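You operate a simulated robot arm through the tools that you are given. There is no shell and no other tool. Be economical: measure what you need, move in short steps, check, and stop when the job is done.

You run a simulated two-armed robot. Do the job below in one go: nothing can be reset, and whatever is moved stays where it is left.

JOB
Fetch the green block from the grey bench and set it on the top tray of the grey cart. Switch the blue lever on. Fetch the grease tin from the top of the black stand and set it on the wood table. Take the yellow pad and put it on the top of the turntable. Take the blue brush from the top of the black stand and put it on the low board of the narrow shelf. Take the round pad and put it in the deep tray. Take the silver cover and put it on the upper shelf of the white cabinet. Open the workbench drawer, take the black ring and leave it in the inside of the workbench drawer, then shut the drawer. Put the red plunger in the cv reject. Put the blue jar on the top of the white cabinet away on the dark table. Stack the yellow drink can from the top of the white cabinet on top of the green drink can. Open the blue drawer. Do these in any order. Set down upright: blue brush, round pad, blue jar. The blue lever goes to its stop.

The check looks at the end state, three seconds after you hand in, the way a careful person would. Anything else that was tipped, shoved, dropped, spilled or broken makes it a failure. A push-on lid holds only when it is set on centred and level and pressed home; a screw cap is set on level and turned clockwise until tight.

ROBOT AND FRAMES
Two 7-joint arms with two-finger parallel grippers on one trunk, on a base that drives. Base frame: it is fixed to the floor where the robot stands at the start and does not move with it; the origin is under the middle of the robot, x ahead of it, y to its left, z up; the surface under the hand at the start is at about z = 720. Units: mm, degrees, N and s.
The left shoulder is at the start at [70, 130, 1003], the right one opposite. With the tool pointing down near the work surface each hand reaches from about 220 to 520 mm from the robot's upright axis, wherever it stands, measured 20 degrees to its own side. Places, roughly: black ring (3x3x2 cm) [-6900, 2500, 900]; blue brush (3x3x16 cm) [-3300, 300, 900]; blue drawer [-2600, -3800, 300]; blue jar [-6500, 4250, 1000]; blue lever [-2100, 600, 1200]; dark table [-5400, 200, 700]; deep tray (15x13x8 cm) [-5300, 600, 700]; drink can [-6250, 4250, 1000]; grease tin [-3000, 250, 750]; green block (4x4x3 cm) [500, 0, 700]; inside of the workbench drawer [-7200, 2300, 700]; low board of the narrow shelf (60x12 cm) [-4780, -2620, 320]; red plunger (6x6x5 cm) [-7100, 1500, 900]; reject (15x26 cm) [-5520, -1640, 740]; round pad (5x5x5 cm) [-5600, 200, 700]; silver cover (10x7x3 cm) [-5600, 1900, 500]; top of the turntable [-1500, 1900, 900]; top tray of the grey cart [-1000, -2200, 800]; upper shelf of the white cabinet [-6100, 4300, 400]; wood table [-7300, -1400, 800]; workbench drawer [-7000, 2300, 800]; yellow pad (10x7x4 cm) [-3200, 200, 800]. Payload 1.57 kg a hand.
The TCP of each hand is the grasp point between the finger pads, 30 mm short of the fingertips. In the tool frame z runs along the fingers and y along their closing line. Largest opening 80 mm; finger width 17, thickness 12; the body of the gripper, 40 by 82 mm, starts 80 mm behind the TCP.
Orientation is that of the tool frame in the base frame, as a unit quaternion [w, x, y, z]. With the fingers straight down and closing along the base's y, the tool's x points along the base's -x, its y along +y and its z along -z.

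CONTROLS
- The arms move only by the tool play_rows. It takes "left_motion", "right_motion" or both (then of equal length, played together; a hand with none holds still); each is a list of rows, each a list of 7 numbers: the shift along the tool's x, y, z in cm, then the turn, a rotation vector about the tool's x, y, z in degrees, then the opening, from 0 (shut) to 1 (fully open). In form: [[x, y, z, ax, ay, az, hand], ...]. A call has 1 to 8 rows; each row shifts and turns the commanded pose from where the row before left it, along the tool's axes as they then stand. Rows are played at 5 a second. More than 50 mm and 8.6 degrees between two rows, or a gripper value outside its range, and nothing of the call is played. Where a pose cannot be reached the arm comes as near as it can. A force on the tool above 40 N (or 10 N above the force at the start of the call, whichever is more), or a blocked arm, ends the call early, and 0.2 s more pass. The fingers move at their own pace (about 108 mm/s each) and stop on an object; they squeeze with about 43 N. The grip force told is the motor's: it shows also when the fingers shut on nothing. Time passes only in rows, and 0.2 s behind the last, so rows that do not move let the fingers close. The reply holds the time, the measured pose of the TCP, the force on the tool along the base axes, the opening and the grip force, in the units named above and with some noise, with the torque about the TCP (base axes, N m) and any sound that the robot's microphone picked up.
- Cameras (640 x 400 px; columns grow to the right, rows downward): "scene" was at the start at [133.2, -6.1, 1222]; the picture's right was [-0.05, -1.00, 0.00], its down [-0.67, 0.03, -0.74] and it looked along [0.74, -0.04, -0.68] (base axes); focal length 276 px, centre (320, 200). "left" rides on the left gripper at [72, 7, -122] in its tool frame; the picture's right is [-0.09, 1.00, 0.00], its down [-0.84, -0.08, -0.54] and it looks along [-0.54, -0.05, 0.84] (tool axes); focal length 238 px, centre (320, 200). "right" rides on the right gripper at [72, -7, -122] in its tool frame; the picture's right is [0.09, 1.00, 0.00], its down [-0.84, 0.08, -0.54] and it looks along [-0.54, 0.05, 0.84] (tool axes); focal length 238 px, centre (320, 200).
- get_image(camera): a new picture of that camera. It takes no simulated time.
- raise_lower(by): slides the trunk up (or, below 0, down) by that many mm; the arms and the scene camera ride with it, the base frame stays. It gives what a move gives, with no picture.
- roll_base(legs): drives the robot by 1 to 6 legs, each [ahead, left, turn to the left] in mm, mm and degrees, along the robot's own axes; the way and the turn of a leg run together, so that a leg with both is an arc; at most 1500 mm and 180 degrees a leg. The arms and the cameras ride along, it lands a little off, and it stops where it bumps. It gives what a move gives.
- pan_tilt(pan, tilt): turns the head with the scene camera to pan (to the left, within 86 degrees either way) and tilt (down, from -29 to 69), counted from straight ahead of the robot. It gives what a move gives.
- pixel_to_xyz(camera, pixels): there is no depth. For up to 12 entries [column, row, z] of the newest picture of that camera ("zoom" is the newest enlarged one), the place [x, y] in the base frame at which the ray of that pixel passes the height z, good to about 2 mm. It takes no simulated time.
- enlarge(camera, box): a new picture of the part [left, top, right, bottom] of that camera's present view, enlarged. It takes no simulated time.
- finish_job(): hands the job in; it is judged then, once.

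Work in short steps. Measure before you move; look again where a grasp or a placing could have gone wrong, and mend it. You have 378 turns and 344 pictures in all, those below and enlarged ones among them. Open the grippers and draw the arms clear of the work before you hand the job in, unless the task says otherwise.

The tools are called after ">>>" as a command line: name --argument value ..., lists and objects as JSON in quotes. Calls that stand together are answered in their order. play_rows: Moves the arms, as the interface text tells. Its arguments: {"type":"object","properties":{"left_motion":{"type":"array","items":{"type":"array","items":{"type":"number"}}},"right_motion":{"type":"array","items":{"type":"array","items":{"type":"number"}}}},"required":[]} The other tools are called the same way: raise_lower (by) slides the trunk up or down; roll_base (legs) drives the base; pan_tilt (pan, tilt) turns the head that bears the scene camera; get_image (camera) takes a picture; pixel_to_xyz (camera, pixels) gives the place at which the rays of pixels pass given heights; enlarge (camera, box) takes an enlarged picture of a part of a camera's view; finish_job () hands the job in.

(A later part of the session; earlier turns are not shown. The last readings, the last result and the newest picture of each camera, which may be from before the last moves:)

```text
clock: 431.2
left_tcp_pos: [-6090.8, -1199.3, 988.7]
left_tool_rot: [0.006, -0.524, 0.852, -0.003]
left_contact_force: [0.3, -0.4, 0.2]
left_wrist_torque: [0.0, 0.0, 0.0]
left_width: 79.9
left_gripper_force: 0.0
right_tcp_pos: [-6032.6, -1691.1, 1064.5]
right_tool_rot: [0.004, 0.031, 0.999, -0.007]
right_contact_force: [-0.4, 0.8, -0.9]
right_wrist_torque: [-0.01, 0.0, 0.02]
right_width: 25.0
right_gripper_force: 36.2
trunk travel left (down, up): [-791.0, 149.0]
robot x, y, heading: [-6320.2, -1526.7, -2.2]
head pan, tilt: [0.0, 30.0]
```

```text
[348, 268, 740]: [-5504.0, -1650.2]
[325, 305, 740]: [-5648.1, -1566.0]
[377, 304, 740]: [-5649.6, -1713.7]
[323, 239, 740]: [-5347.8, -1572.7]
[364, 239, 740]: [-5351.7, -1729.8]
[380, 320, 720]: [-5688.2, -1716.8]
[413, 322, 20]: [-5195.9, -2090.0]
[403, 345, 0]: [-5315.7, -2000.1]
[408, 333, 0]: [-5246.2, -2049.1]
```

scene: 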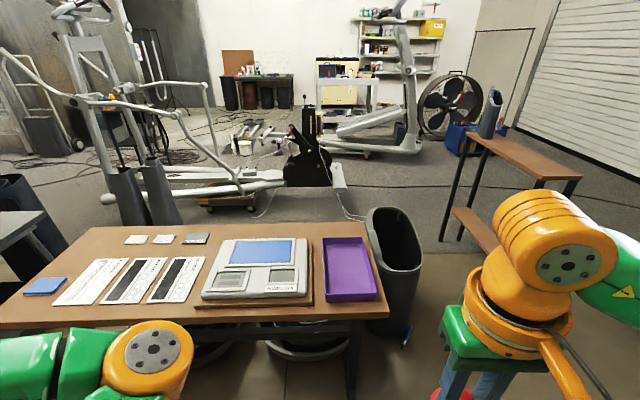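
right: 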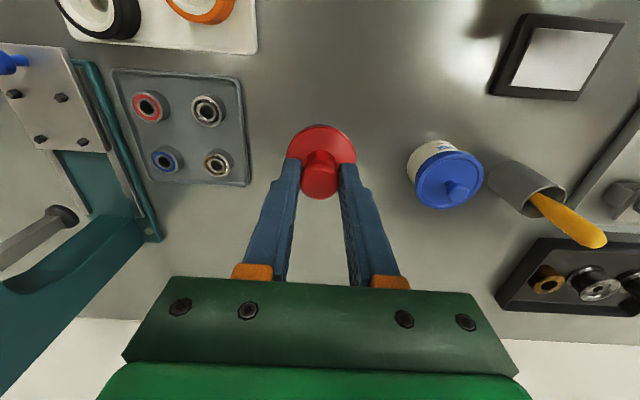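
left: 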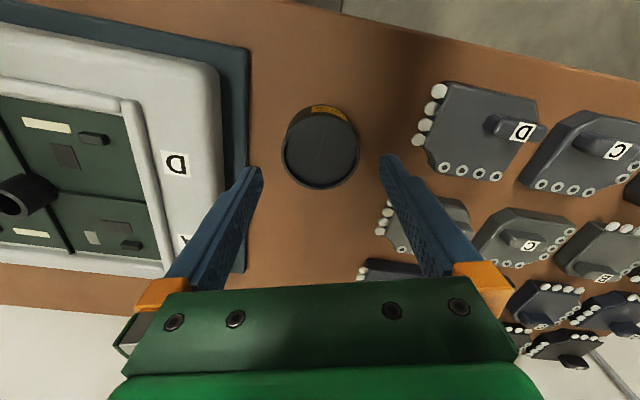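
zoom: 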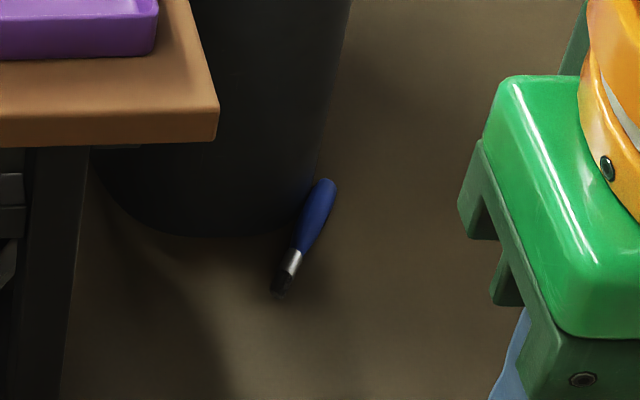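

It matches. I drive up to the table so the tray is in right-hand reach.

>>> roll_base --legs '[[355, -5, 2]]'

>>> play_rows --right_motion '[[-3.5, 0, 3, 0, 0, 0, 0], [-3.5, 0, 3, 0, 0, 0, 0], [-3.5, 0, 3, 0, 0, 0, 0]]'

>>> get_image --camera "right"

>>> get_image --camera "scene"

```text
clock: 433.5
left_tcp_pos: [-5746.6, -1204.2, 988.7]
left_tool_rot: [0.008, -0.537, 0.843, -0.004]
left_contact_force: [-0.5, 0.8, -0.1]
left_wrist_torque: [0.01, -0.03, 0.0]
left_width: 79.8
left_gripper_force: 0.2
right_tcp_pos: [-5672.6, -1693.5, 1065.5]
right_tool_rot: [0.006, 0.015, 1.0, -0.007]
right_contact_force: [0.3, -0.2, -1.0]
right_wrist_torque: [0.02, -0.01, 0.0]
right_width: 24.8
right_gripper_force: 36.9
trunk travel left (down, up): [-791.0, 149.0]
robot x, y, heading: [-5955.3, -1534.4, -0.1]
head pan, tilt: [0.0, 30.0]
```

```text
clock: 434.3
left_tcp_pos: [-5743.1, -1202.7, 988.7]
left_tool_rot: [0.006, -0.537, 0.844, -0.002]
left_contact_force: [0.2, 0.2, -0.3]
left_wrist_torque: [0.0, 0.01, 0.0]
left_width: 80.2
left_gripper_force: 0.1
right_tcp_pos: [-5562.3, -1697.3, 973.9]
right_tool_rot: [0.004, 0.014, 1.0, -0.006]
right_contact_force: [0.6, -1.0, 0.2]
right_wrist_torque: [0.0, 0.01, -0.01]
right_width: 25.0
right_gripper_force: 36.5
trunk travel left (down, up): [-791.0, 149.0]
robot x, y, heading: [-5967.6, -1539.1, -0.0]
head pan, tilt: [0.0, 30.0]
```

```text
183 pictures are left
```

right: 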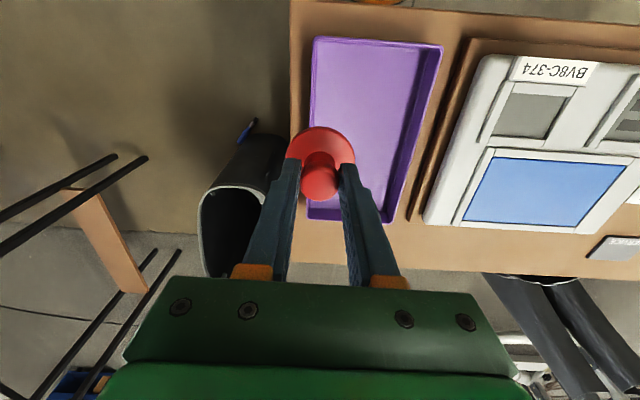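

```text
182 pictures are left
```

scene: 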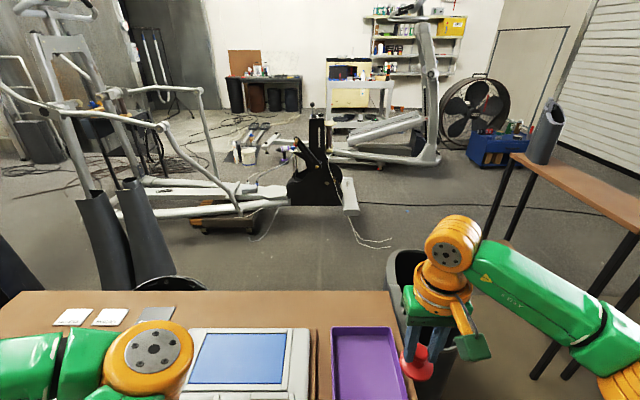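

>>> pixel_to_xyz --camera "right" --pixels '[[366, 125, 730], [316, 40, 750], [441, 46, 750], [310, 212, 750], [392, 215, 750]]'

```text
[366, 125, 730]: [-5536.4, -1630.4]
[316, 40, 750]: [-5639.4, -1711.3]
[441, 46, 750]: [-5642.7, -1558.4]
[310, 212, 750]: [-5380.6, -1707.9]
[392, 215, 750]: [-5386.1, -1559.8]
```

Tray centre (-5511,-1634). I move over it and lower to about 812.

>>> play_rows --right_motion '[[-1.6, 3.1, 2, 0, 0, 0, 0], [-1.6, 3.1, 2, 0, 0, 0, 0], [0, 0, 4, 0, 0, 0, 0], [0, 0, 4, 0, 0, 0, 0], [0, 0, 4, 0, 0, 0, 0], [0, 0, 0, 0, 0, 0, 0]]'

>>> get_image --camera "right"

```text
clock: 435.7
left_tcp_pos: [-5744.8, -1203.5, 989.3]
left_tool_rot: [0.008, -0.537, 0.844, -0.003]
left_contact_force: [-1.1, -0.3, -0.1]
left_wrist_torque: [0.0, 0.0, -0.01]
left_width: 79.6
left_gripper_force: 0.0
right_tcp_pos: [-5530.3, -1637.6, 812.7]
right_tool_rot: [0.004, 0.015, 1.0, -0.007]
right_contact_force: [-0.5, -0.7, 0.2]
right_wrist_torque: [0.02, 0.03, -0.03]
right_width: 24.9
right_gripper_force: 36.1
trunk travel left (down, up): [-791.0, 149.0]
robot x, y, heading: [-5957.7, -1535.4, 0.0]
head pan, tilt: [0.0, 30.0]
```

```text
181 pictures are left
```

right: 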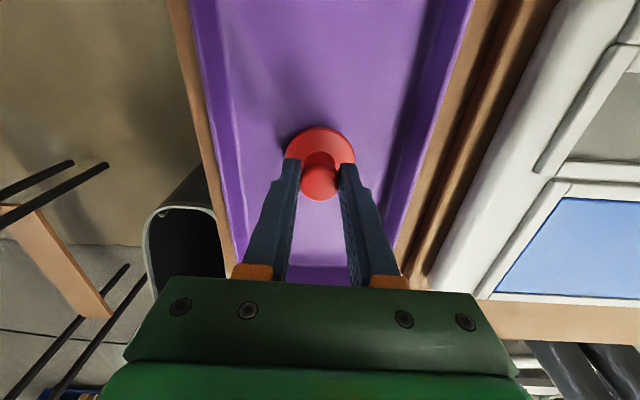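

Centred in the tray. I lower in small steps to contact.

>>> play_rows --right_motion '[[0, 0, 1, 0, 0, 0, 0], [0, 0, 0.6, 0, 0, 0, 0], [0, 0, 0.4, 0, 0, 0, 0], [0, 0, 0.4, 0, 0, 0, 0], [0, 0, 0.4, 0, 0, 0, 0], [0, 0, 0.4, 0, 0, 0, 0], [0, 0, 0.4, 0, 0, 0, 0], [0, 0, 0.4, 0, 0, 0, 0]]'

```text
clock: 437.2
left_tcp_pos: [-5750.0, -1202.4, 989.7]
left_tool_rot: [0.009, -0.537, 0.843, -0.005]
left_contact_force: [-0.4, -0.5, 0.5]
left_wrist_torque: [0.03, 0.02, -0.01]
left_width: 79.9
left_gripper_force: 0.0
right_tcp_pos: [-5533.2, -1638.2, 786.1]
right_tool_rot: [0.009, 0.016, 1.0, -0.005]
right_contact_force: [-6.3, 0.6, 22.1]
right_wrist_torque: [0.02, 0.09, -0.01]
right_width: 24.8
right_gripper_force: 36.6
trunk travel left (down, up): [-791.0, 149.0]
robot x, y, heading: [-5963.2, -1534.6, -0.1]
head pan, tilt: [0.0, 30.0]
stopped in row 7 (right hand): the force on the tool passed its limit at 45 N (the readings are from after the stop); the commanded pose is now the measured one
```

Contact at 786. I ease 1 mm, open, and lift.

>>> play_rows --right_motion '[[0, 0, -0.1, 0, 0, 0, 0], [0, 0, 0, 0, 0, 0, 0.7], [0, 0, 0, 0, 0, 0, 0.7], [0, 0, -3, 0, 0, 0, 0.7], [0, 0, -4, 0, 0, 0, 0.7], [0, 0, -4, 0, 0, 0, 0.7], [2, 0, -4, 0, 0, 0, 0.7], [3, 0, -3, 0, 0, 0, 0.7]]'

>>> get_image --camera "right"

```text
clock: 439.1
left_tcp_pos: [-5745.8, -1202.9, 989.7]
left_tool_rot: [0.007, -0.537, 0.844, -0.003]
left_contact_force: [0.1, -0.5, 0.1]
left_wrist_torque: [0.02, -0.03, 0.03]
left_width: 80.0
left_gripper_force: 0.0
right_tcp_pos: [-5585.4, -1636.5, 966.1]
right_tool_rot: [0.005, 0.016, 1.0, -0.006]
right_contact_force: [-0.5, -0.3, -0.1]
right_wrist_torque: [-0.01, -0.02, 0.02]
right_width: 55.7
right_gripper_force: 0.1
trunk travel left (down, up): [-791.0, 149.0]
robot x, y, heading: [-5961.3, -1535.6, -0.3]
head pan, tilt: [0.0, 30.0]
```

```text
180 pictures are left
```

right: 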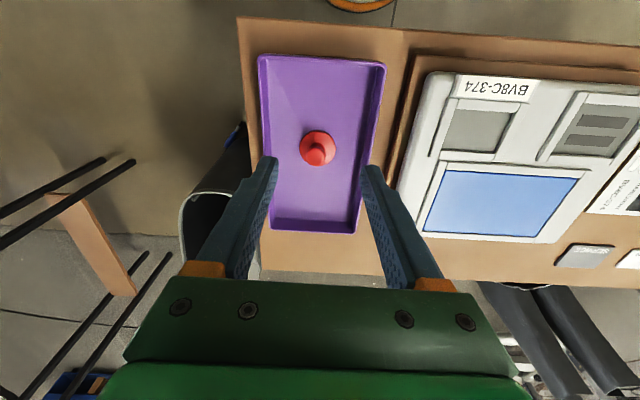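

Plunger is in the reject tray. Next the brush at about (-5250,-2045): I back off and come round to (-5626,-2253) heading 45°, then test the tool yaw needed for a handle-away grasp.

>>> roll_base --legs '[[-260, 0, 0], [0, -720, 0], [0, 0, 45], [400, -400, 0]]'

>>> play_rows --right_motion '[[0, 0, 0, 0, 0, 8.2, 1], [0, 0, 0, 0, 0, 8.2, 1], [0, 0, 0, 0, 0, 8.2, 1], [0, 0, 0, 0, 0, 8.2, 1], [0, 0, 0, 0, 0, 8.2, 1], [0, 0, 0, 0, 0, 8.2, 1], [0, 0, 0, 0, 0, 8.2, 1], [0, 0, 0, 0, 0, 8.2, 1]]'

>>> get_image --camera "right"

>>> pan_tilt --pan -20 --tilt 50

>>> get_image --camera "scene"

```text
clock: 449.4
left_tcp_pos: [-5735.6, -1871.8, 989.6]
left_tool_rot: [-0.006, 0.816, -0.579, 0.002]
left_contact_force: [-0.2, -0.3, 0.3]
left_wrist_torque: [0.01, -0.03, 0.0]
left_width: 80.3
left_gripper_force: 0.0
right_tcp_pos: [-5317.0, -2068.6, 965.9]
right_tool_rot: [0.007, -0.363, 0.932, -0.004]
right_contact_force: [-0.8, 0.1, -0.5]
right_wrist_torque: [0.0, -0.01, -0.06]
right_width: 56.0
right_gripper_force: 0.1
trunk travel left (down, up): [-791.0, 149.0]
robot x, y, heading: [-5660.7, -2265.5, 44.1]
head pan, tilt: [0.0, 30.0]
```

```text
clock: 451.2
left_tcp_pos: [-5734.8, -1871.4, 988.9]
left_tool_rot: [-0.007, 0.816, -0.579, 0.001]
left_contact_force: [0.1, 0.4, 0.1]
left_wrist_torque: [0.01, -0.01, -0.02]
left_width: 79.9
left_gripper_force: 0.1
right_tcp_pos: [-5316.5, -2067.9, 965.1]
right_tool_rot: [0.006, 0.2, 0.98, -0.001]
right_contact_force: [0.7, 0.1, 0.0]
right_wrist_torque: [-0.01, 0.01, -0.02]
right_width: 80.4
right_gripper_force: 0.1
trunk travel left (down, up): [-791.0, 149.0]
robot x, y, heading: [-5655.1, -2264.2, 44.1]
head pan, tilt: [0.0, 30.0]
```

```text
179 pictures are left
```

right: 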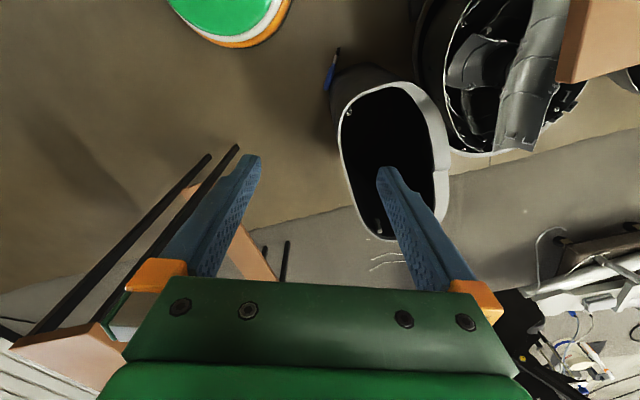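

```text
clock: 452.0
left_tcp_pos: [-5733.9, -1872.2, 989.6]
left_tool_rot: [-0.008, 0.816, -0.578, 0.001]
left_contact_force: [0.0, 0.6, -0.2]
left_wrist_torque: [0.02, 0.02, 0.0]
left_width: 79.9
left_gripper_force: 0.1
right_tcp_pos: [-5317.0, -2068.4, 963.3]
right_tool_rot: [0.008, 0.199, 0.98, 0.0]
right_contact_force: [0.6, 0.3, -0.9]
right_wrist_torque: [0.02, 0.03, 0.0]
right_width: 80.0
right_gripper_force: 0.0
trunk travel left (down, up): [-791.0, 149.0]
robot x, y, heading: [-5655.7, -2264.3, 44.2]
head pan, tilt: [-20.0, 50.0]
```

```text
178 pictures are left
```

scene: 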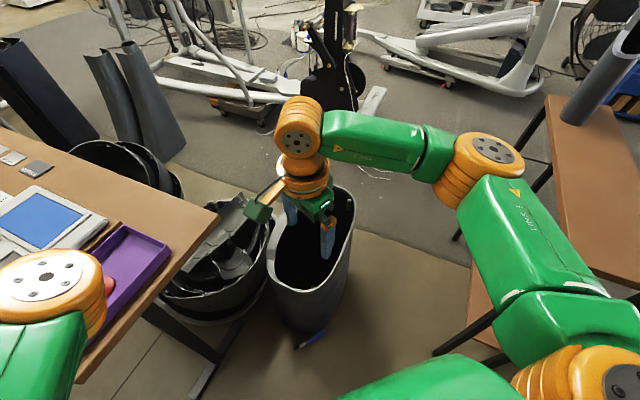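

The yaw works. I locate the brush: scene ends (322,331)/(297,347); right view (338,48)/(327,88).

>>> pixel_to_xyz --camera "scene" --pixels '[[323, 331, 12], [297, 348, 8], [312, 338, 12]]'

>>> pixel_to_xyz --camera "right" --pixels '[[338, 48, 8], [327, 90, 12], [332, 70, 12]]'

>>> enlarge --camera "scene" --box '[272, 310, 352, 370]'

```text
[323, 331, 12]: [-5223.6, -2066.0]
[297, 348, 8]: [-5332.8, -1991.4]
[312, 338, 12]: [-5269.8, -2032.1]
```

```text
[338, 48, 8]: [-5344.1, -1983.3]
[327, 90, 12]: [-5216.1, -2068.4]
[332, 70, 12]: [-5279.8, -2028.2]
```

```text
6.67 times, centred on (312, 340) of scene
```

zoom: 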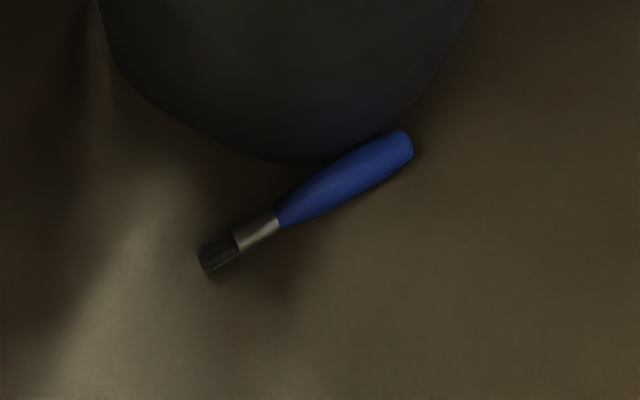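

The handle touches the bin's base, so I'd first grip at the ferrule. I check the bin's base and rim clearances.

>>> pixel_to_xyz --camera "scene" --pixels '[[285, 323.5, 0], [310.5, 334.5, 0], [328.5, 323.5, 0], [302.6, 344.8, 10], [268, 262, 550], [352, 220, 550]]'

>>> pixel_to_xyz --camera "right" --pixels '[[341, 115, 500], [341, 115, 600], [360, 92, 600], [395, 82, 600], [341, 150, 600], [380, 238, 600], [446, 150, 600]]'

```text
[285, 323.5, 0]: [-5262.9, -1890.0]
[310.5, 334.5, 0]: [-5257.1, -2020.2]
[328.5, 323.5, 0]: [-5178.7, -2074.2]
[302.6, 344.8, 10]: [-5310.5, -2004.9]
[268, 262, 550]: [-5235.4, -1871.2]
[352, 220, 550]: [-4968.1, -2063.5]
```

```text
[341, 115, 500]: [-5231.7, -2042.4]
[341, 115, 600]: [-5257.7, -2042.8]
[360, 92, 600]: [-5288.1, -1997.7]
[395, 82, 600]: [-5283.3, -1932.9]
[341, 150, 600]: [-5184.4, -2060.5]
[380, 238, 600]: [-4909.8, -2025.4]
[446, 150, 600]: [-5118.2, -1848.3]
```

I yaw a little more, tilt the hand 15° back from the bin, pull back 5 cm, then lower the trunk.

>>> play_rows --right_motion '[[2.5, 0, 0, 0, 0, 6, 1], [2.5, 0, 0, 0, 0, 5, 1], [0, 0, 0, 0, -7.5, 0, 1], [0, 0, 0, 0, -7.5, 0, 1]]'

>>> raise_lower --by -740

>>> get_image --camera "right"

>>> get_image --camera "scene"

```text
clock: 453.0
left_tcp_pos: [-5735.5, -1871.5, 988.3]
left_tool_rot: [-0.007, 0.816, -0.578, 0.001]
left_contact_force: [0.2, -0.4, -0.6]
left_wrist_torque: [-0.05, 0.0, 0.0]
left_width: 80.1
left_gripper_force: 0.0
right_tcp_pos: [-5364.6, -2047.2, 964.7]
right_tool_rot: [0.134, 0.291, 0.947, -0.036]
right_contact_force: [-0.1, 0.7, 0.0]
right_wrist_torque: [-0.02, 0.02, -0.01]
right_width: 80.0
right_gripper_force: 0.0
trunk travel left (down, up): [-791.0, 149.0]
robot x, y, heading: [-5657.0, -2260.7, 44.2]
head pan, tilt: [-20.0, 50.0]
```

```text
refused: -740 is not a number from -400 to 400
```

```text
176 pictures are left
```

right: 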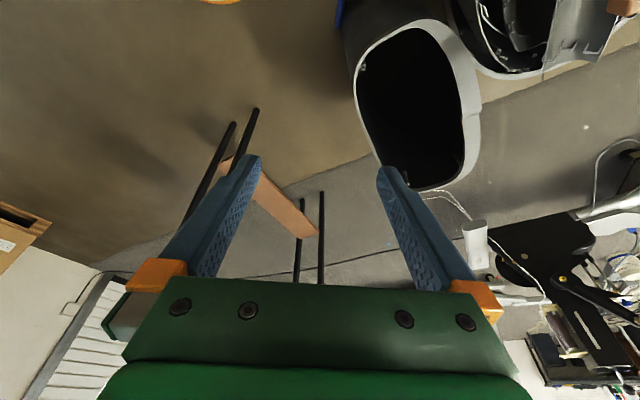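

```text
175 pictures are left
```

scene: 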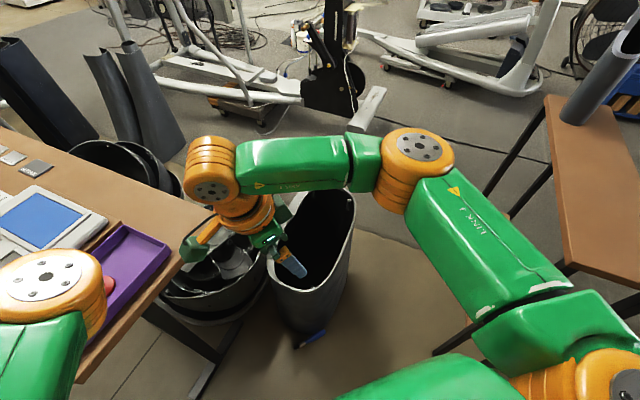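

I lower in two steps of 370 mm.

>>> raise_lower --by -370

>>> raise_lower --by -370

>>> get_image --camera "right"

>>> get_image --camera "scene"

```text
clock: 456.6
left_tcp_pos: [-5734.2, -1872.7, 618.1]
left_tool_rot: [-0.006, 0.816, -0.578, 0.0]
left_contact_force: [0.5, 0.2, -0.2]
left_wrist_torque: [-0.01, -0.01, 0.03]
left_width: 79.9
left_gripper_force: 0.0
right_tcp_pos: [-5362.4, -2047.3, 593.5]
right_tool_rot: [0.133, 0.29, 0.947, -0.037]
right_contact_force: [-0.3, -0.1, 0.9]
right_wrist_torque: [-0.03, 0.0, -0.02]
right_width: 79.6
right_gripper_force: 0.0
trunk travel left (down, up): [-421.0, 519.0]
robot x, y, heading: [-5656.6, -2262.8, 44.2]
head pan, tilt: [-20.0, 50.0]
```

```text
clock: 460.1
left_tcp_pos: [-5734.7, -1872.4, 248.3]
left_tool_rot: [-0.007, 0.816, -0.578, 0.001]
left_contact_force: [0.9, 0.0, 0.3]
left_wrist_torque: [0.01, -0.04, 0.0]
left_width: 80.2
left_gripper_force: 0.1
right_tcp_pos: [-5362.1, -2047.2, 223.7]
right_tool_rot: [0.133, 0.29, 0.947, -0.037]
right_contact_force: [-1.3, -0.5, -0.2]
right_wrist_torque: [0.0, 0.0, -0.03]
right_width: 80.2
right_gripper_force: 0.1
trunk travel left (down, up): [-51.0, 889.0]
robot x, y, heading: [-5656.8, -2261.2, 44.0]
head pan, tilt: [-20.0, 50.0]
```

```text
174 pictures are left
```

right: 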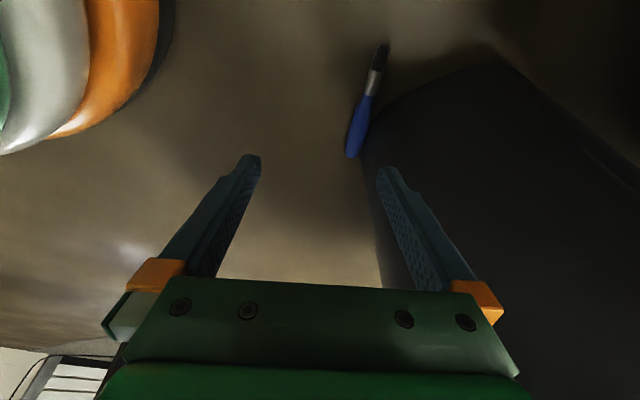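

```text
173 pictures are left
```

scene: 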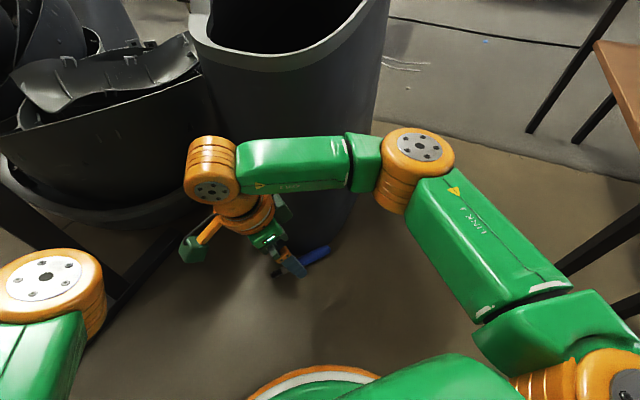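

>>> pixel_to_xyz --camera "right" --pixels '[[375, 82, 8], [382, 46, 8], [354, 155, 12], [369, 97, 10], [400, 95, 0], [372, 130, 0]]'

```text
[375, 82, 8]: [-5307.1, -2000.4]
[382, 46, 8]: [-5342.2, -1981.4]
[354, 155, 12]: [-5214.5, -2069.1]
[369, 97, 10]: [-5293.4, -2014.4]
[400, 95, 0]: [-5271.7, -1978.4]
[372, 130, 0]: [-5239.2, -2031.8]
```

Brush axis −34.5°, matching the tool. I target the ferrule's bristle side (-5316,-1995), first lateral plus 6 cm down, opening 40 mm.

>>> play_rows --right_motion '[[0.26, 2.28, 2.02, 0, 0, 0, 0.5], [0.26, 2.28, 2.02, 0, 0, 0, 0.5], [0.26, 2.28, 2.02, 0, 0, 0, 0.5], [0, 0, 0, 0, 0, 0, 0.5]]'

>>> get_image --camera "right"

```text
clock: 461.1
left_tcp_pos: [-5734.6, -1871.4, 248.8]
left_tool_rot: [-0.006, 0.815, -0.579, 0.001]
left_contact_force: [0.4, -0.6, 0.1]
left_wrist_torque: [0.0, -0.01, -0.01]
left_width: 80.0
left_gripper_force: 0.1
right_tcp_pos: [-5314.9, -1994.5, 164.1]
right_tool_rot: [0.132, 0.29, 0.947, -0.037]
right_contact_force: [-0.5, -0.3, 0.4]
right_wrist_torque: [-0.01, 0.04, 0.02]
right_width: 40.1
right_gripper_force: 0.1
trunk travel left (down, up): [-51.0, 889.0]
robot x, y, heading: [-5657.6, -2265.7, 44.3]
head pan, tilt: [-20.0, 50.0]
```

```text
172 pictures are left
```

right: 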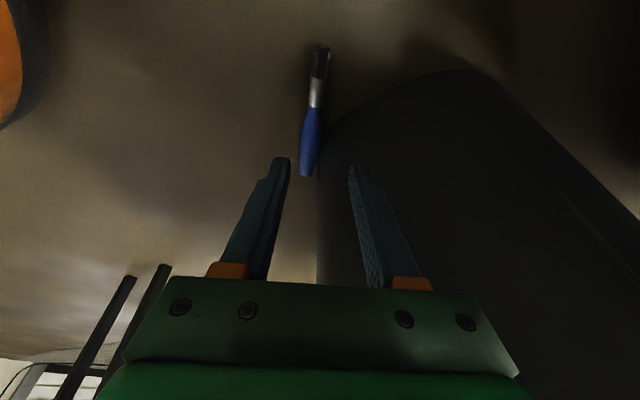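

Aligned. I descend straight down toward z≈34 with the tilted tool.

>>> play_rows --right_motion '[[0.72, 0, 2.52, 0, 0, 0, 0.5], [0.72, 0, 2.52, 0, 0, 0, 0.5], [0.72, 0, 2.52, 0, 0, 0, 0.5], [0.72, 0, 2.52, 0, 0, 0, 0.5], [0.36, 0, 1.2, 0, 0, 0, 0.5], [0.3, 0, 1.0, 0, 0, 0, 0.5]]'

>>> get_image --camera "right"

```text
clock: 462.6
left_tcp_pos: [-5734.6, -1870.6, 249.4]
left_tool_rot: [-0.007, 0.815, -0.579, 0.001]
left_contact_force: [0.3, 0.1, 0.4]
left_wrist_torque: [0.01, 0.02, 0.0]
left_width: 79.9
left_gripper_force: 0.0
right_tcp_pos: [-5319.7, -2001.8, 49.6]
right_tool_rot: [0.133, 0.29, 0.947, -0.037]
right_contact_force: [0.0, -0.5, -0.2]
right_wrist_torque: [0.0, 0.05, 0.05]
right_width: 40.2
right_gripper_force: 0.1
right hand out of reach, approached as far as the arm can: row 4, 5, 6
trunk travel left (down, up): [-51.0, 889.0]
robot x, y, heading: [-5657.8, -2264.2, 44.5]
head pan, tilt: [-20.0, 50.0]
```

```text
171 pictures are left
```

right: 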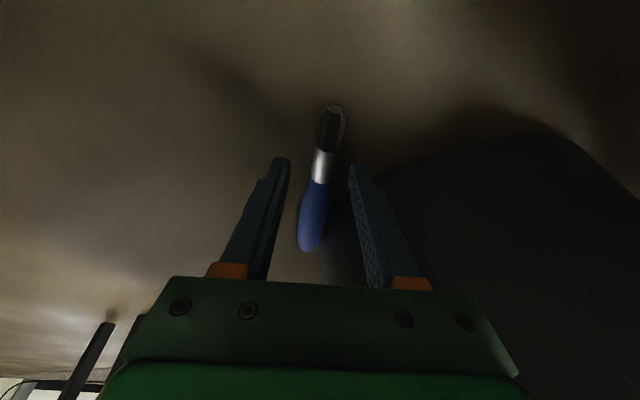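

I lower the trunk 17 mm for the rest, then close.

>>> raise_lower --by -17

>>> play_rows --right_motion '[[0, 0, 0, 0, 0, 0, 0], [0, 0, 0, 0, 0, 0, 0], [0, 0, 0, 0, 0, 0, 0]]'

>>> get_image --camera "right"

```text
clock: 463.2
left_tcp_pos: [-5734.3, -1871.7, 231.5]
left_tool_rot: [-0.007, 0.815, -0.579, 0.001]
left_contact_force: [1.0, 0.0, 0.1]
left_wrist_torque: [0.0, 0.0, 0.02]
left_width: 80.1
left_gripper_force: 0.1
right_tcp_pos: [-5319.8, -2001.4, 32.1]
right_tool_rot: [0.133, 0.29, 0.947, -0.037]
right_contact_force: [0.2, 1.0, -0.6]
right_wrist_torque: [-0.01, 0.01, 0.0]
right_width: 39.6
right_gripper_force: 0.1
trunk travel left (down, up): [-34.0, 906.0]
robot x, y, heading: [-5656.6, -2262.4, 44.5]
head pan, tilt: [-20.0, 50.0]
```

```text
clock: 464.0
left_tcp_pos: [-5735.1, -1872.4, 230.8]
left_tool_rot: [-0.007, 0.816, -0.578, 0.001]
left_contact_force: [0.9, 0.8, -0.7]
left_wrist_torque: [0.04, 0.0, 0.0]
left_width: 80.1
left_gripper_force: 0.0
right_tcp_pos: [-5319.0, -2001.1, 30.3]
right_tool_rot: [0.133, 0.29, 0.947, -0.037]
right_contact_force: [-0.5, -0.9, -0.4]
right_wrist_torque: [0.03, 0.04, 0.01]
right_width: 16.6
right_gripper_force: 31.9
trunk travel left (down, up): [-34.0, 906.0]
robot x, y, heading: [-5654.5, -2264.7, 44.2]
head pan, tilt: [-20.0, 50.0]
```

```text
170 pictures are left
```

right: 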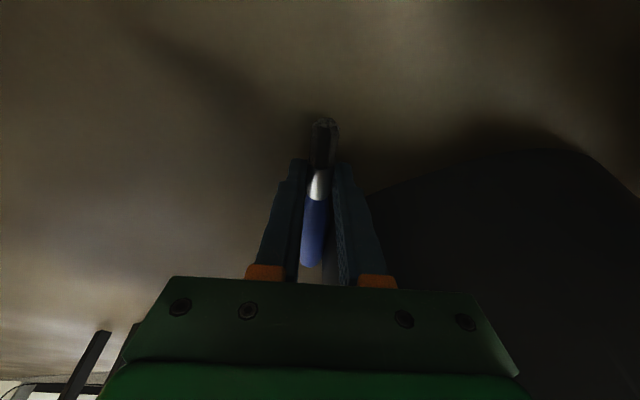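

Gripped at the ferrule (16.6 mm). I lift 1 cm, move sideways away from the bin, then raise.

>>> play_rows --right_motion '[[-0.27, 0, -0.96, 0, 0, 0, 0], [0, -2.5, 0, 0, 0, 0, 0], [0, -2.5, 0, 0, 0, 0, 0], [0, -2.5, 0, 0, 0, 0, 0], [-0.8, 0, -2.9, 0, 0, 0, 0], [-0.8, 0, -2.9, 0, 0, 0, 0]]'

>>> raise_lower --by 250

>>> get_image --camera "right"

>>> get_image --camera "scene"

```text
clock: 465.4
left_tcp_pos: [-5734.8, -1871.5, 231.6]
left_tool_rot: [-0.007, 0.816, -0.579, 0.001]
left_contact_force: [-0.1, -0.4, 1.3]
left_wrist_torque: [0.06, 0.0, 0.02]
left_width: 80.1
left_gripper_force: 0.0
right_tcp_pos: [-5362.6, -2065.4, 102.2]
right_tool_rot: [0.133, 0.29, 0.947, -0.037]
right_contact_force: [0.4, 0.8, -0.7]
right_wrist_torque: [0.01, 0.01, 0.0]
right_width: 16.8
right_gripper_force: 32.1
trunk travel left (down, up): [-34.0, 906.0]
robot x, y, heading: [-5656.8, -2265.8, 44.3]
head pan, tilt: [-20.0, 50.0]
```

```text
clock: 468.0
left_tcp_pos: [-5735.0, -1871.5, 481.4]
left_tool_rot: [-0.007, 0.816, -0.578, 0.0]
left_contact_force: [-0.3, -0.2, 1.0]
left_wrist_torque: [0.01, -0.01, -0.02]
left_width: 79.8
left_gripper_force: 0.1
right_tcp_pos: [-5361.6, -2063.5, 351.6]
right_tool_rot: [0.133, 0.29, 0.947, -0.037]
right_contact_force: [-0.2, -0.4, 0.1]
right_wrist_torque: [0.0, 0.0, -0.02]
right_width: 16.7
right_gripper_force: 31.7
trunk travel left (down, up): [-284.0, 656.0]
robot x, y, heading: [-5654.9, -2266.9, 44.2]
head pan, tilt: [-20.0, 50.0]
```

```text
169 pictures are left
```

right: 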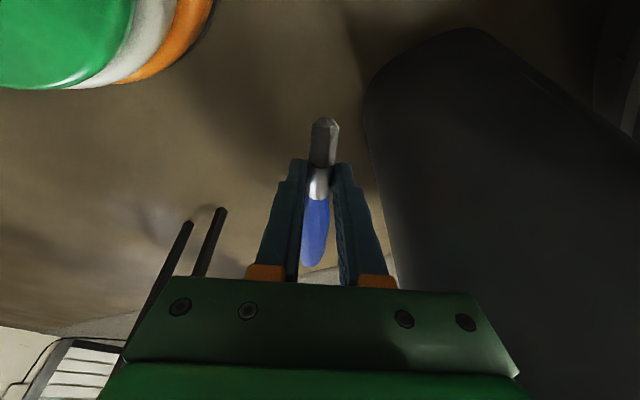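

```text
168 pictures are left
```

scene: 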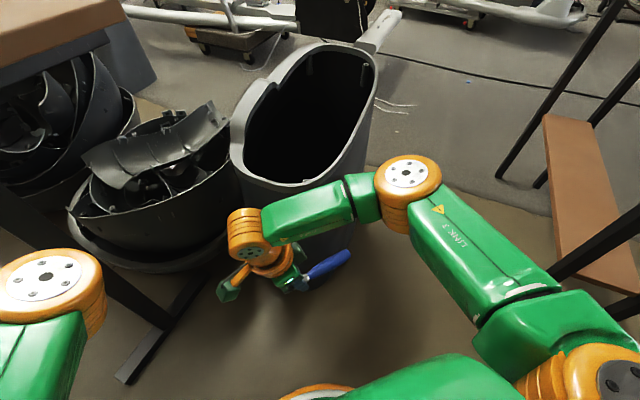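

Brush is held firmly. I back away and undo the hand's yaw about the vertical.

>>> roll_base --legs '[[-380, 0, 0]]'

>>> play_rows --right_motion '[[0, 0, 0, -2.13, 0.06, -7.5, 0], [0, 0, 0, -2.13, 0.06, -7.5, 0], [0, 0, 0, -2.13, 0.06, -7.5, 0], [0, 0, 0, -2.13, 0.06, -7.5, 0], [0, 0, 0, -2.13, 0.06, -7.5, 0]]'

>>> play_rows --right_motion '[[0, 0, 0, -2.13, 0.06, -7.5, 0], [0, 0, 0, -2.13, 0.06, -7.5, 0], [0, 0, 0, -2.13, 0.06, -7.5, 0], [0, 0, 0, -2.13, 0.06, -7.5, 0], [0, 0, 0, -2.13, 0.06, -7.5, 0]]'

```text
clock: 470.4
left_tcp_pos: [-6004.3, -2135.3, 481.9]
left_tool_rot: [-0.007, 0.817, -0.576, 0.001]
left_contact_force: [-0.1, -0.1, -1.1]
left_wrist_torque: [-0.03, -0.02, 0.03]
left_width: 80.1
left_gripper_force: 0.0
right_tcp_pos: [-5631.4, -2325.0, 352.7]
right_tool_rot: [0.133, 0.287, 0.948, -0.037]
right_contact_force: [0.1, -0.5, 0.4]
right_wrist_torque: [0.04, 0.02, -0.01]
right_width: 16.6
right_gripper_force: 31.9
trunk travel left (down, up): [-284.0, 656.0]
robot x, y, heading: [-5924.9, -2524.0, 44.6]
head pan, tilt: [-20.0, 50.0]
```

```text
clock: 471.6
left_tcp_pos: [-6004.5, -2134.0, 482.3]
left_tool_rot: [-0.007, 0.817, -0.577, 0.001]
left_contact_force: [0.0, 0.5, 0.3]
left_wrist_torque: [0.02, -0.02, 0.0]
left_width: 80.3
left_gripper_force: 0.1
right_tcp_pos: [-5632.1, -2325.3, 352.2]
right_tool_rot: [0.138, -0.047, 0.989, 0.01]
right_contact_force: [-0.5, -0.3, 0.2]
right_wrist_torque: [0.02, 0.05, 0.0]
right_width: 16.7
right_gripper_force: 31.4
trunk travel left (down, up): [-284.0, 656.0]
robot x, y, heading: [-5926.0, -2526.1, 44.5]
head pan, tilt: [-20.0, 50.0]
```

```text
clock: 472.8
left_tcp_pos: [-6003.9, -2135.0, 481.1]
left_tool_rot: [-0.007, 0.817, -0.576, 0.001]
left_contact_force: [1.0, -0.3, -0.4]
left_wrist_torque: [0.0, -0.01, 0.01]
left_width: 80.1
left_gripper_force: 0.1
right_tcp_pos: [-5632.1, -2325.8, 351.5]
right_tool_rot: [0.126, -0.374, 0.917, 0.056]
right_contact_force: [-0.2, 1.0, -0.5]
right_wrist_torque: [-0.01, 0.03, 0.02]
right_width: 16.4
right_gripper_force: 31.7
trunk travel left (down, up): [-284.0, 656.0]
robot x, y, heading: [-5925.0, -2521.8, 44.7]
head pan, tilt: [-20.0, 50.0]
```

Now I raise the hand (20 cm) and move it forward before pitching it to horizontal.

>>> play_rows --right_motion '[[-2.6, -1.0, -3.4, 0, 0, 0, 0], [-2.6, -1.0, -3.4, 0, 0, 0, 0], [-2.6, -1.0, -3.4, 0, 0, 0, 0], [-2.6, -1.0, -3.4, 0, 0, 0, 0], [-2.6, -1.0, -3.4, 0, 0, 0, 0]]'

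>>> play_rows --right_motion '[[0, 0, 0, 0, -8.2, 0, 0], [0, 0, 0, 0, -8.2, 0, 0], [0, 0, 0, 0, -8.2, 0, 0], [0, 0, 0, 0, -8.2, 0, 0], [0, 0, 0, 0, -8.2, 0, 0]]'

>>> play_rows --right_motion '[[0, 0, 0, 0, -8.2, 0, 0], [0, 0, 0, 0, -8.2, 0, 0], [0, 0, 0, 0, -8.2, 0, 0], [0, 0, 0, 0, -8.2, 0, 0], [0, 0, 0, 0, -8.2, 0, 0], [0, 0, 0, 0, -8, 0, 0]]'

>>> pan_tilt --pan -10 --tilt 40

>>> get_image --camera "scene"

```text
clock: 473.9
left_tcp_pos: [-6005.8, -2134.1, 481.2]
left_tool_rot: [-0.006, 0.817, -0.576, 0.0]
left_contact_force: [0.6, 0.6, 0.7]
left_wrist_torque: [-0.04, 0.02, 0.01]
left_width: 80.0
left_gripper_force: 0.1
right_tcp_pos: [-5540.2, -2306.7, 552.9]
right_tool_rot: [0.126, -0.373, 0.918, 0.055]
right_contact_force: [-0.1, -0.4, -0.6]
right_wrist_torque: [-0.04, 0.04, 0.01]
right_width: 16.5
right_gripper_force: 30.9
trunk travel left (down, up): [-284.0, 656.0]
robot x, y, heading: [-5923.6, -2525.6, 44.8]
head pan, tilt: [-20.0, 50.0]
```

```text
clock: 475.1
left_tcp_pos: [-6004.2, -2135.0, 481.7]
left_tool_rot: [-0.007, 0.817, -0.576, 0.001]
left_contact_force: [0.2, -0.2, 0.1]
left_wrist_torque: [-0.01, -0.02, 0.04]
left_width: 79.9
left_gripper_force: 0.1
right_tcp_pos: [-5539.0, -2306.0, 550.2]
right_tool_rot: [0.439, -0.33, 0.815, 0.184]
right_contact_force: [-0.4, -0.6, -0.4]
right_wrist_torque: [-0.01, 0.03, 0.03]
right_width: 16.7
right_gripper_force: 32.1
trunk travel left (down, up): [-284.0, 656.0]
robot x, y, heading: [-5920.8, -2526.8, 44.7]
head pan, tilt: [-20.0, 50.0]
```

```text
clock: 476.6
left_tcp_pos: [-6005.0, -2134.7, 481.5]
left_tool_rot: [-0.006, 0.817, -0.577, 0.0]
left_contact_force: [0.4, 0.3, -1.1]
left_wrist_torque: [-0.01, -0.01, -0.04]
left_width: 79.9
left_gripper_force: 0.0
right_tcp_pos: [-5564.6, -2243.8, 605.0]
right_tool_rot: [0.738, -0.223, 0.561, 0.302]
right_contact_force: [0.2, 1.0, 0.1]
right_wrist_torque: [-0.02, 0.0, 0.0]
right_width: 16.6
right_gripper_force: 32.1
right hand out of reach, approached as far as the arm can: row 3, 4, 5, 6
trunk travel left (down, up): [-284.0, 656.0]
robot x, y, heading: [-5922.8, -2526.5, 44.2]
head pan, tilt: [-20.0, 50.0]
```

```text
clock: 477.3
left_tcp_pos: [-6003.8, -2134.4, 481.6]
left_tool_rot: [-0.007, 0.817, -0.577, 0.0]
left_contact_force: [-0.6, -0.4, 1.1]
left_wrist_torque: [0.01, 0.03, -0.01]
left_width: 80.0
left_gripper_force: 0.1
right_tcp_pos: [-5564.8, -2244.9, 603.8]
right_tool_rot: [0.737, -0.224, 0.561, 0.302]
right_contact_force: [0.4, -0.5, -0.3]
right_wrist_torque: [0.0, 0.01, -0.02]
right_width: 16.7
right_gripper_force: 31.4
trunk travel left (down, up): [-284.0, 656.0]
robot x, y, heading: [-5921.6, -2521.4, 44.5]
head pan, tilt: [-10.0, 40.0]
```

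```text
167 pictures are left
```

scene: 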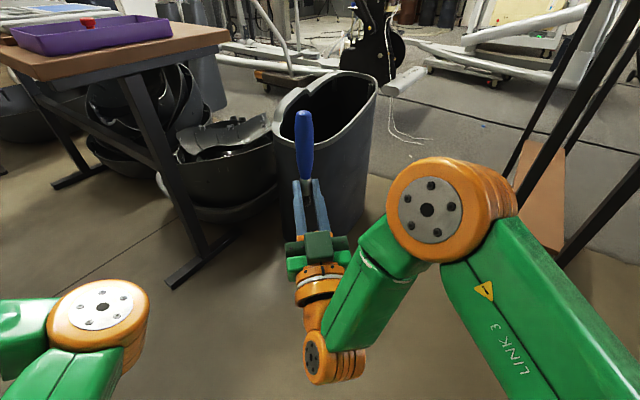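

The brush is upright in the hand (handle up, bristles down). I drive round to the south side of the narrow shelf, facing it.

>>> roll_base --legs '[[0, 0, 45.5], [-800, 0, 0], [0, -1090, 0]]'

>>> pan_tilt --pan -5 --tilt 25

>>> get_image --camera "scene"

```text
clock: 488.8
left_tcp_pos: [-5180.6, -3105.1, 482.3]
left_tool_rot: [-0.006, 0.977, -0.214, -0.002]
left_contact_force: [0.3, 0.0, -0.2]
left_wrist_torque: [0.01, -0.02, 0.02]
left_width: 80.0
left_gripper_force: 0.1
right_tcp_pos: [-4795.1, -2866.9, 603.3]
right_tool_rot: [0.562, -0.425, 0.431, 0.564]
right_contact_force: [-0.4, -0.1, -0.7]
right_wrist_torque: [0.0, -0.01, -0.02]
right_width: 16.6
right_gripper_force: 32.1
trunk travel left (down, up): [-284.0, 656.0]
robot x, y, heading: [-4843.4, -3321.4, 90.1]
head pan, tilt: [-10.0, 40.0]
```

```text
clock: 489.6
left_tcp_pos: [-5181.0, -3105.7, 481.9]
left_tool_rot: [-0.006, 0.977, -0.213, -0.001]
left_contact_force: [0.9, 0.0, -0.6]
left_wrist_torque: [0.0, 0.03, -0.01]
left_width: 80.0
left_gripper_force: 0.0
right_tcp_pos: [-4794.2, -2866.6, 604.1]
right_tool_rot: [0.561, -0.425, 0.43, 0.565]
right_contact_force: [-0.3, 1.0, -0.7]
right_wrist_torque: [0.0, -0.01, 0.0]
right_width: 16.6
right_gripper_force: 32.3
trunk travel left (down, up): [-284.0, 656.0]
robot x, y, heading: [-4846.9, -3318.5, 90.5]
head pan, tilt: [-5.0, 25.0]
```

```text
166 pictures are left
```

scene: 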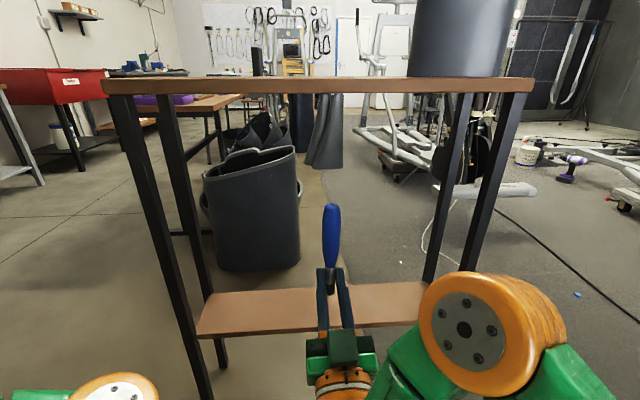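

The low board is clearly seen (front edge row ≈330, back ≈288). I measure it.

>>> pixel_to_xyz --camera "scene" --pixels '[[250, 331, 320], [250, 291, 320], [200, 336, 320], [215, 293, 320], [380, 325, 320], [380, 286, 320], [250, 331, 300], [105, 92, 880], [533, 92, 880], [210, 398, 0], [222, 365, 0]]'

```text
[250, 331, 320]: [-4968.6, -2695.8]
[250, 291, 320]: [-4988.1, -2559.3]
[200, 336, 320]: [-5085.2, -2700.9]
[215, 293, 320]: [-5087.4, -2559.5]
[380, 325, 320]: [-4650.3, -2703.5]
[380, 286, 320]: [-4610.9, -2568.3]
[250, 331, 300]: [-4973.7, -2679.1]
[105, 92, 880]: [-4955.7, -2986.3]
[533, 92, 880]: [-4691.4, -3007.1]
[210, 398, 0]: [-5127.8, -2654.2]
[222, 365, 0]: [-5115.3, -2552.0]
```

Board y −2685…−2562. I lower the trunk 229 mm and drive 221 mm forward so the brush hovers over the board.

>>> raise_lower --by -229

>>> roll_base --legs '[[215, 0, 0]]'

>>> pan_tilt --pan -5 --tilt 45

>>> get_image --camera "scene"

>>> get_image --camera "right"

```text
clock: 492.0
left_tcp_pos: [-5180.7, -3104.0, 252.5]
left_tool_rot: [-0.006, 0.977, -0.212, -0.002]
left_contact_force: [0.3, 0.2, 0.7]
left_wrist_torque: [-0.02, 0.0, -0.01]
left_width: 79.6
left_gripper_force: 0.0
right_tcp_pos: [-4796.3, -2866.0, 374.6]
right_tool_rot: [0.561, -0.425, 0.43, 0.565]
right_contact_force: [0.6, 1.2, 0.5]
right_wrist_torque: [-0.02, -0.02, 0.02]
right_width: 16.6
right_gripper_force: 32.1
trunk travel left (down, up): [-55.0, 885.0]
robot x, y, heading: [-4843.6, -3316.8, 90.4]
head pan, tilt: [-5.0, 25.0]
```

```text
clock: 493.6
left_tcp_pos: [-5182.0, -2890.8, 252.8]
left_tool_rot: [-0.007, 0.977, -0.214, -0.001]
left_contact_force: [-0.5, -1.0, -0.5]
left_wrist_torque: [0.02, -0.04, -0.01]
left_width: 80.1
left_gripper_force: 0.2
right_tcp_pos: [-4796.5, -2653.9, 374.7]
right_tool_rot: [0.561, -0.426, 0.43, 0.565]
right_contact_force: [0.7, 0.9, -0.7]
right_wrist_torque: [0.02, -0.02, -0.01]
right_width: 16.4
right_gripper_force: 32.3
trunk travel left (down, up): [-55.0, 885.0]
robot x, y, heading: [-4848.4, -3106.0, 90.2]
head pan, tilt: [-5.0, 25.0]
```

```text
clock: 494.5
left_tcp_pos: [-5183.6, -2891.9, 253.2]
left_tool_rot: [-0.007, 0.977, -0.213, -0.002]
left_contact_force: [0.3, -0.2, -1.1]
left_wrist_torque: [0.02, 0.01, -0.03]
left_width: 79.8
left_gripper_force: 0.0
right_tcp_pos: [-4797.0, -2653.6, 375.0]
right_tool_rot: [0.562, -0.425, 0.43, 0.565]
right_contact_force: [-0.6, 0.4, -0.5]
right_wrist_torque: [-0.03, 0.02, 0.01]
right_width: 16.2
right_gripper_force: 32.1
trunk travel left (down, up): [-55.0, 885.0]
robot x, y, heading: [-4842.9, -3107.7, 90.5]
head pan, tilt: [-5.0, 45.0]
```

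```text
165 pictures are left
```

scene: 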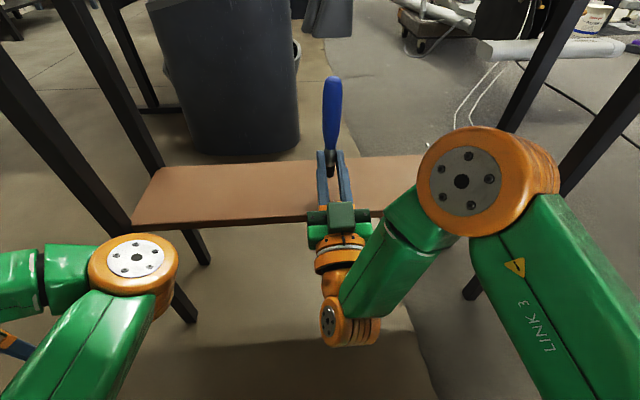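

```text
164 pictures are left
```

right: 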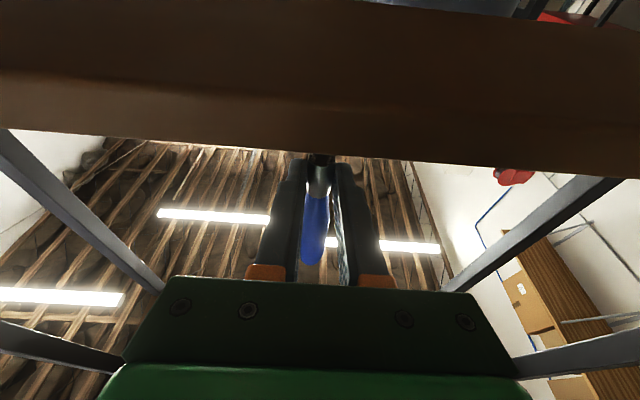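

Brush hovers 36 mm inside the board's front edge. I lower vertically in small steps until contact.

>>> play_rows --right_motion '[[0.96, 0, -0.27, 0, 0, 0, 0], [0.48, 0, -0.13, 0, 0, 0, 0], [0.29, 0, -0.08, 0, 0, 0, 0], [0.29, 0, -0.08, 0, 0, 0, 0], [0.29, 0, -0.08, 0, 0, 0, 0], [0.29, 0, -0.08, 0, 0, 0, 0], [0.29, 0, -0.08, 0, 0, 0, 0], [0.29, 0, -0.08, 0, 0, 0, 0]]'

>>> enlarge --camera "scene" --box '[250, 60, 410, 260]'

```text
clock: 496.3
left_tcp_pos: [-5182.6, -2893.3, 252.3]
left_tool_rot: [-0.007, 0.977, -0.213, -0.003]
left_contact_force: [0.0, -0.1, -0.8]
left_wrist_torque: [-0.03, 0.03, -0.01]
left_width: 80.2
left_gripper_force: 0.0
right_tcp_pos: [-4811.6, -2649.4, 355.0]
right_tool_rot: [0.561, -0.426, 0.432, 0.564]
right_contact_force: [0.4, -0.5, 0.0]
right_wrist_torque: [0.02, 0.0, 0.0]
right_width: 16.5
right_gripper_force: 31.8
right hand out of reach, approached as far as the arm can: row 1, 3, 5, 7
trunk travel left (down, up): [-55.0, 885.0]
robot x, y, heading: [-4844.0, -3106.1, 90.4]
head pan, tilt: [-5.0, 45.0]
```

```text
2.00 times, centred on (330, 160) of scene
```

zoom: 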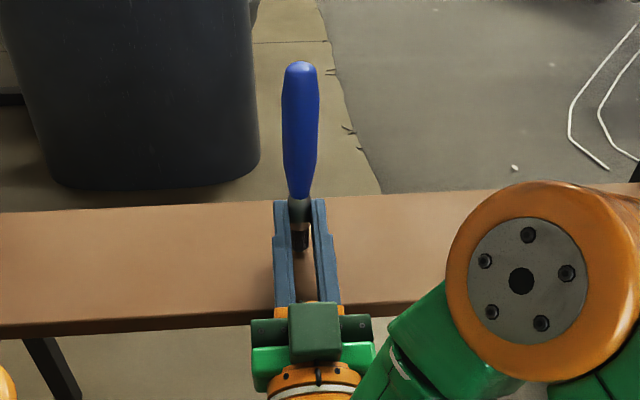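

Reach is marginal, so I lower with the trunk in small amounts.

>>> raise_lower --by -6

>>> raise_lower --by -4

>>> enlarge --camera "scene" --box '[270, 80, 390, 220]'

```text
clock: 496.8
left_tcp_pos: [-5183.5, -2893.1, 247.4]
left_tool_rot: [-0.008, 0.977, -0.213, -0.003]
left_contact_force: [-0.4, 0.2, 0.0]
left_wrist_torque: [0.0, 0.0, -0.01]
left_width: 80.2
left_gripper_force: 0.1
right_tcp_pos: [-4812.4, -2650.5, 350.5]
right_tool_rot: [0.563, -0.423, 0.43, 0.566]
right_contact_force: [-0.5, 5.5, 16.1]
right_wrist_torque: [0.5, 0.03, 0.06]
right_width: 16.8
right_gripper_force: 31.7
trunk travel left (down, up): [-49.0, 891.0]
robot x, y, heading: [-4843.3, -3106.9, 90.2]
head pan, tilt: [-5.0, 45.0]
```

```text
clock: 497.3
left_tcp_pos: [-5183.1, -2893.2, 243.3]
left_tool_rot: [-0.01, 0.977, -0.213, -0.004]
left_contact_force: [-0.7, 0.8, 0.4]
left_wrist_torque: [0.01, 0.01, 0.03]
left_width: 80.1
left_gripper_force: 0.1
right_tcp_pos: [-4811.7, -2651.7, 348.3]
right_tool_rot: [0.564, -0.422, 0.429, 0.566]
right_contact_force: [-0.6, 2.9, 28.6]
right_wrist_torque: [0.7, -0.02, 0.05]
right_width: 16.8
right_gripper_force: 31.7
trunk travel left (down, up): [-45.0, 895.0]
robot x, y, heading: [-4843.1, -3110.9, 90.5]
head pan, tilt: [-5.0, 45.0]
```

```text
2.86 times, centred on (330, 150) of scene
```

zoom: 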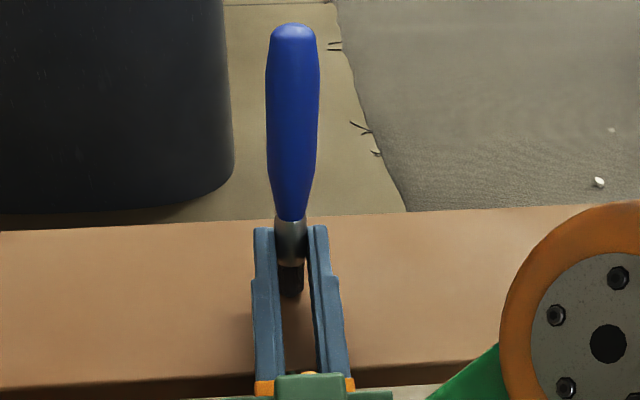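

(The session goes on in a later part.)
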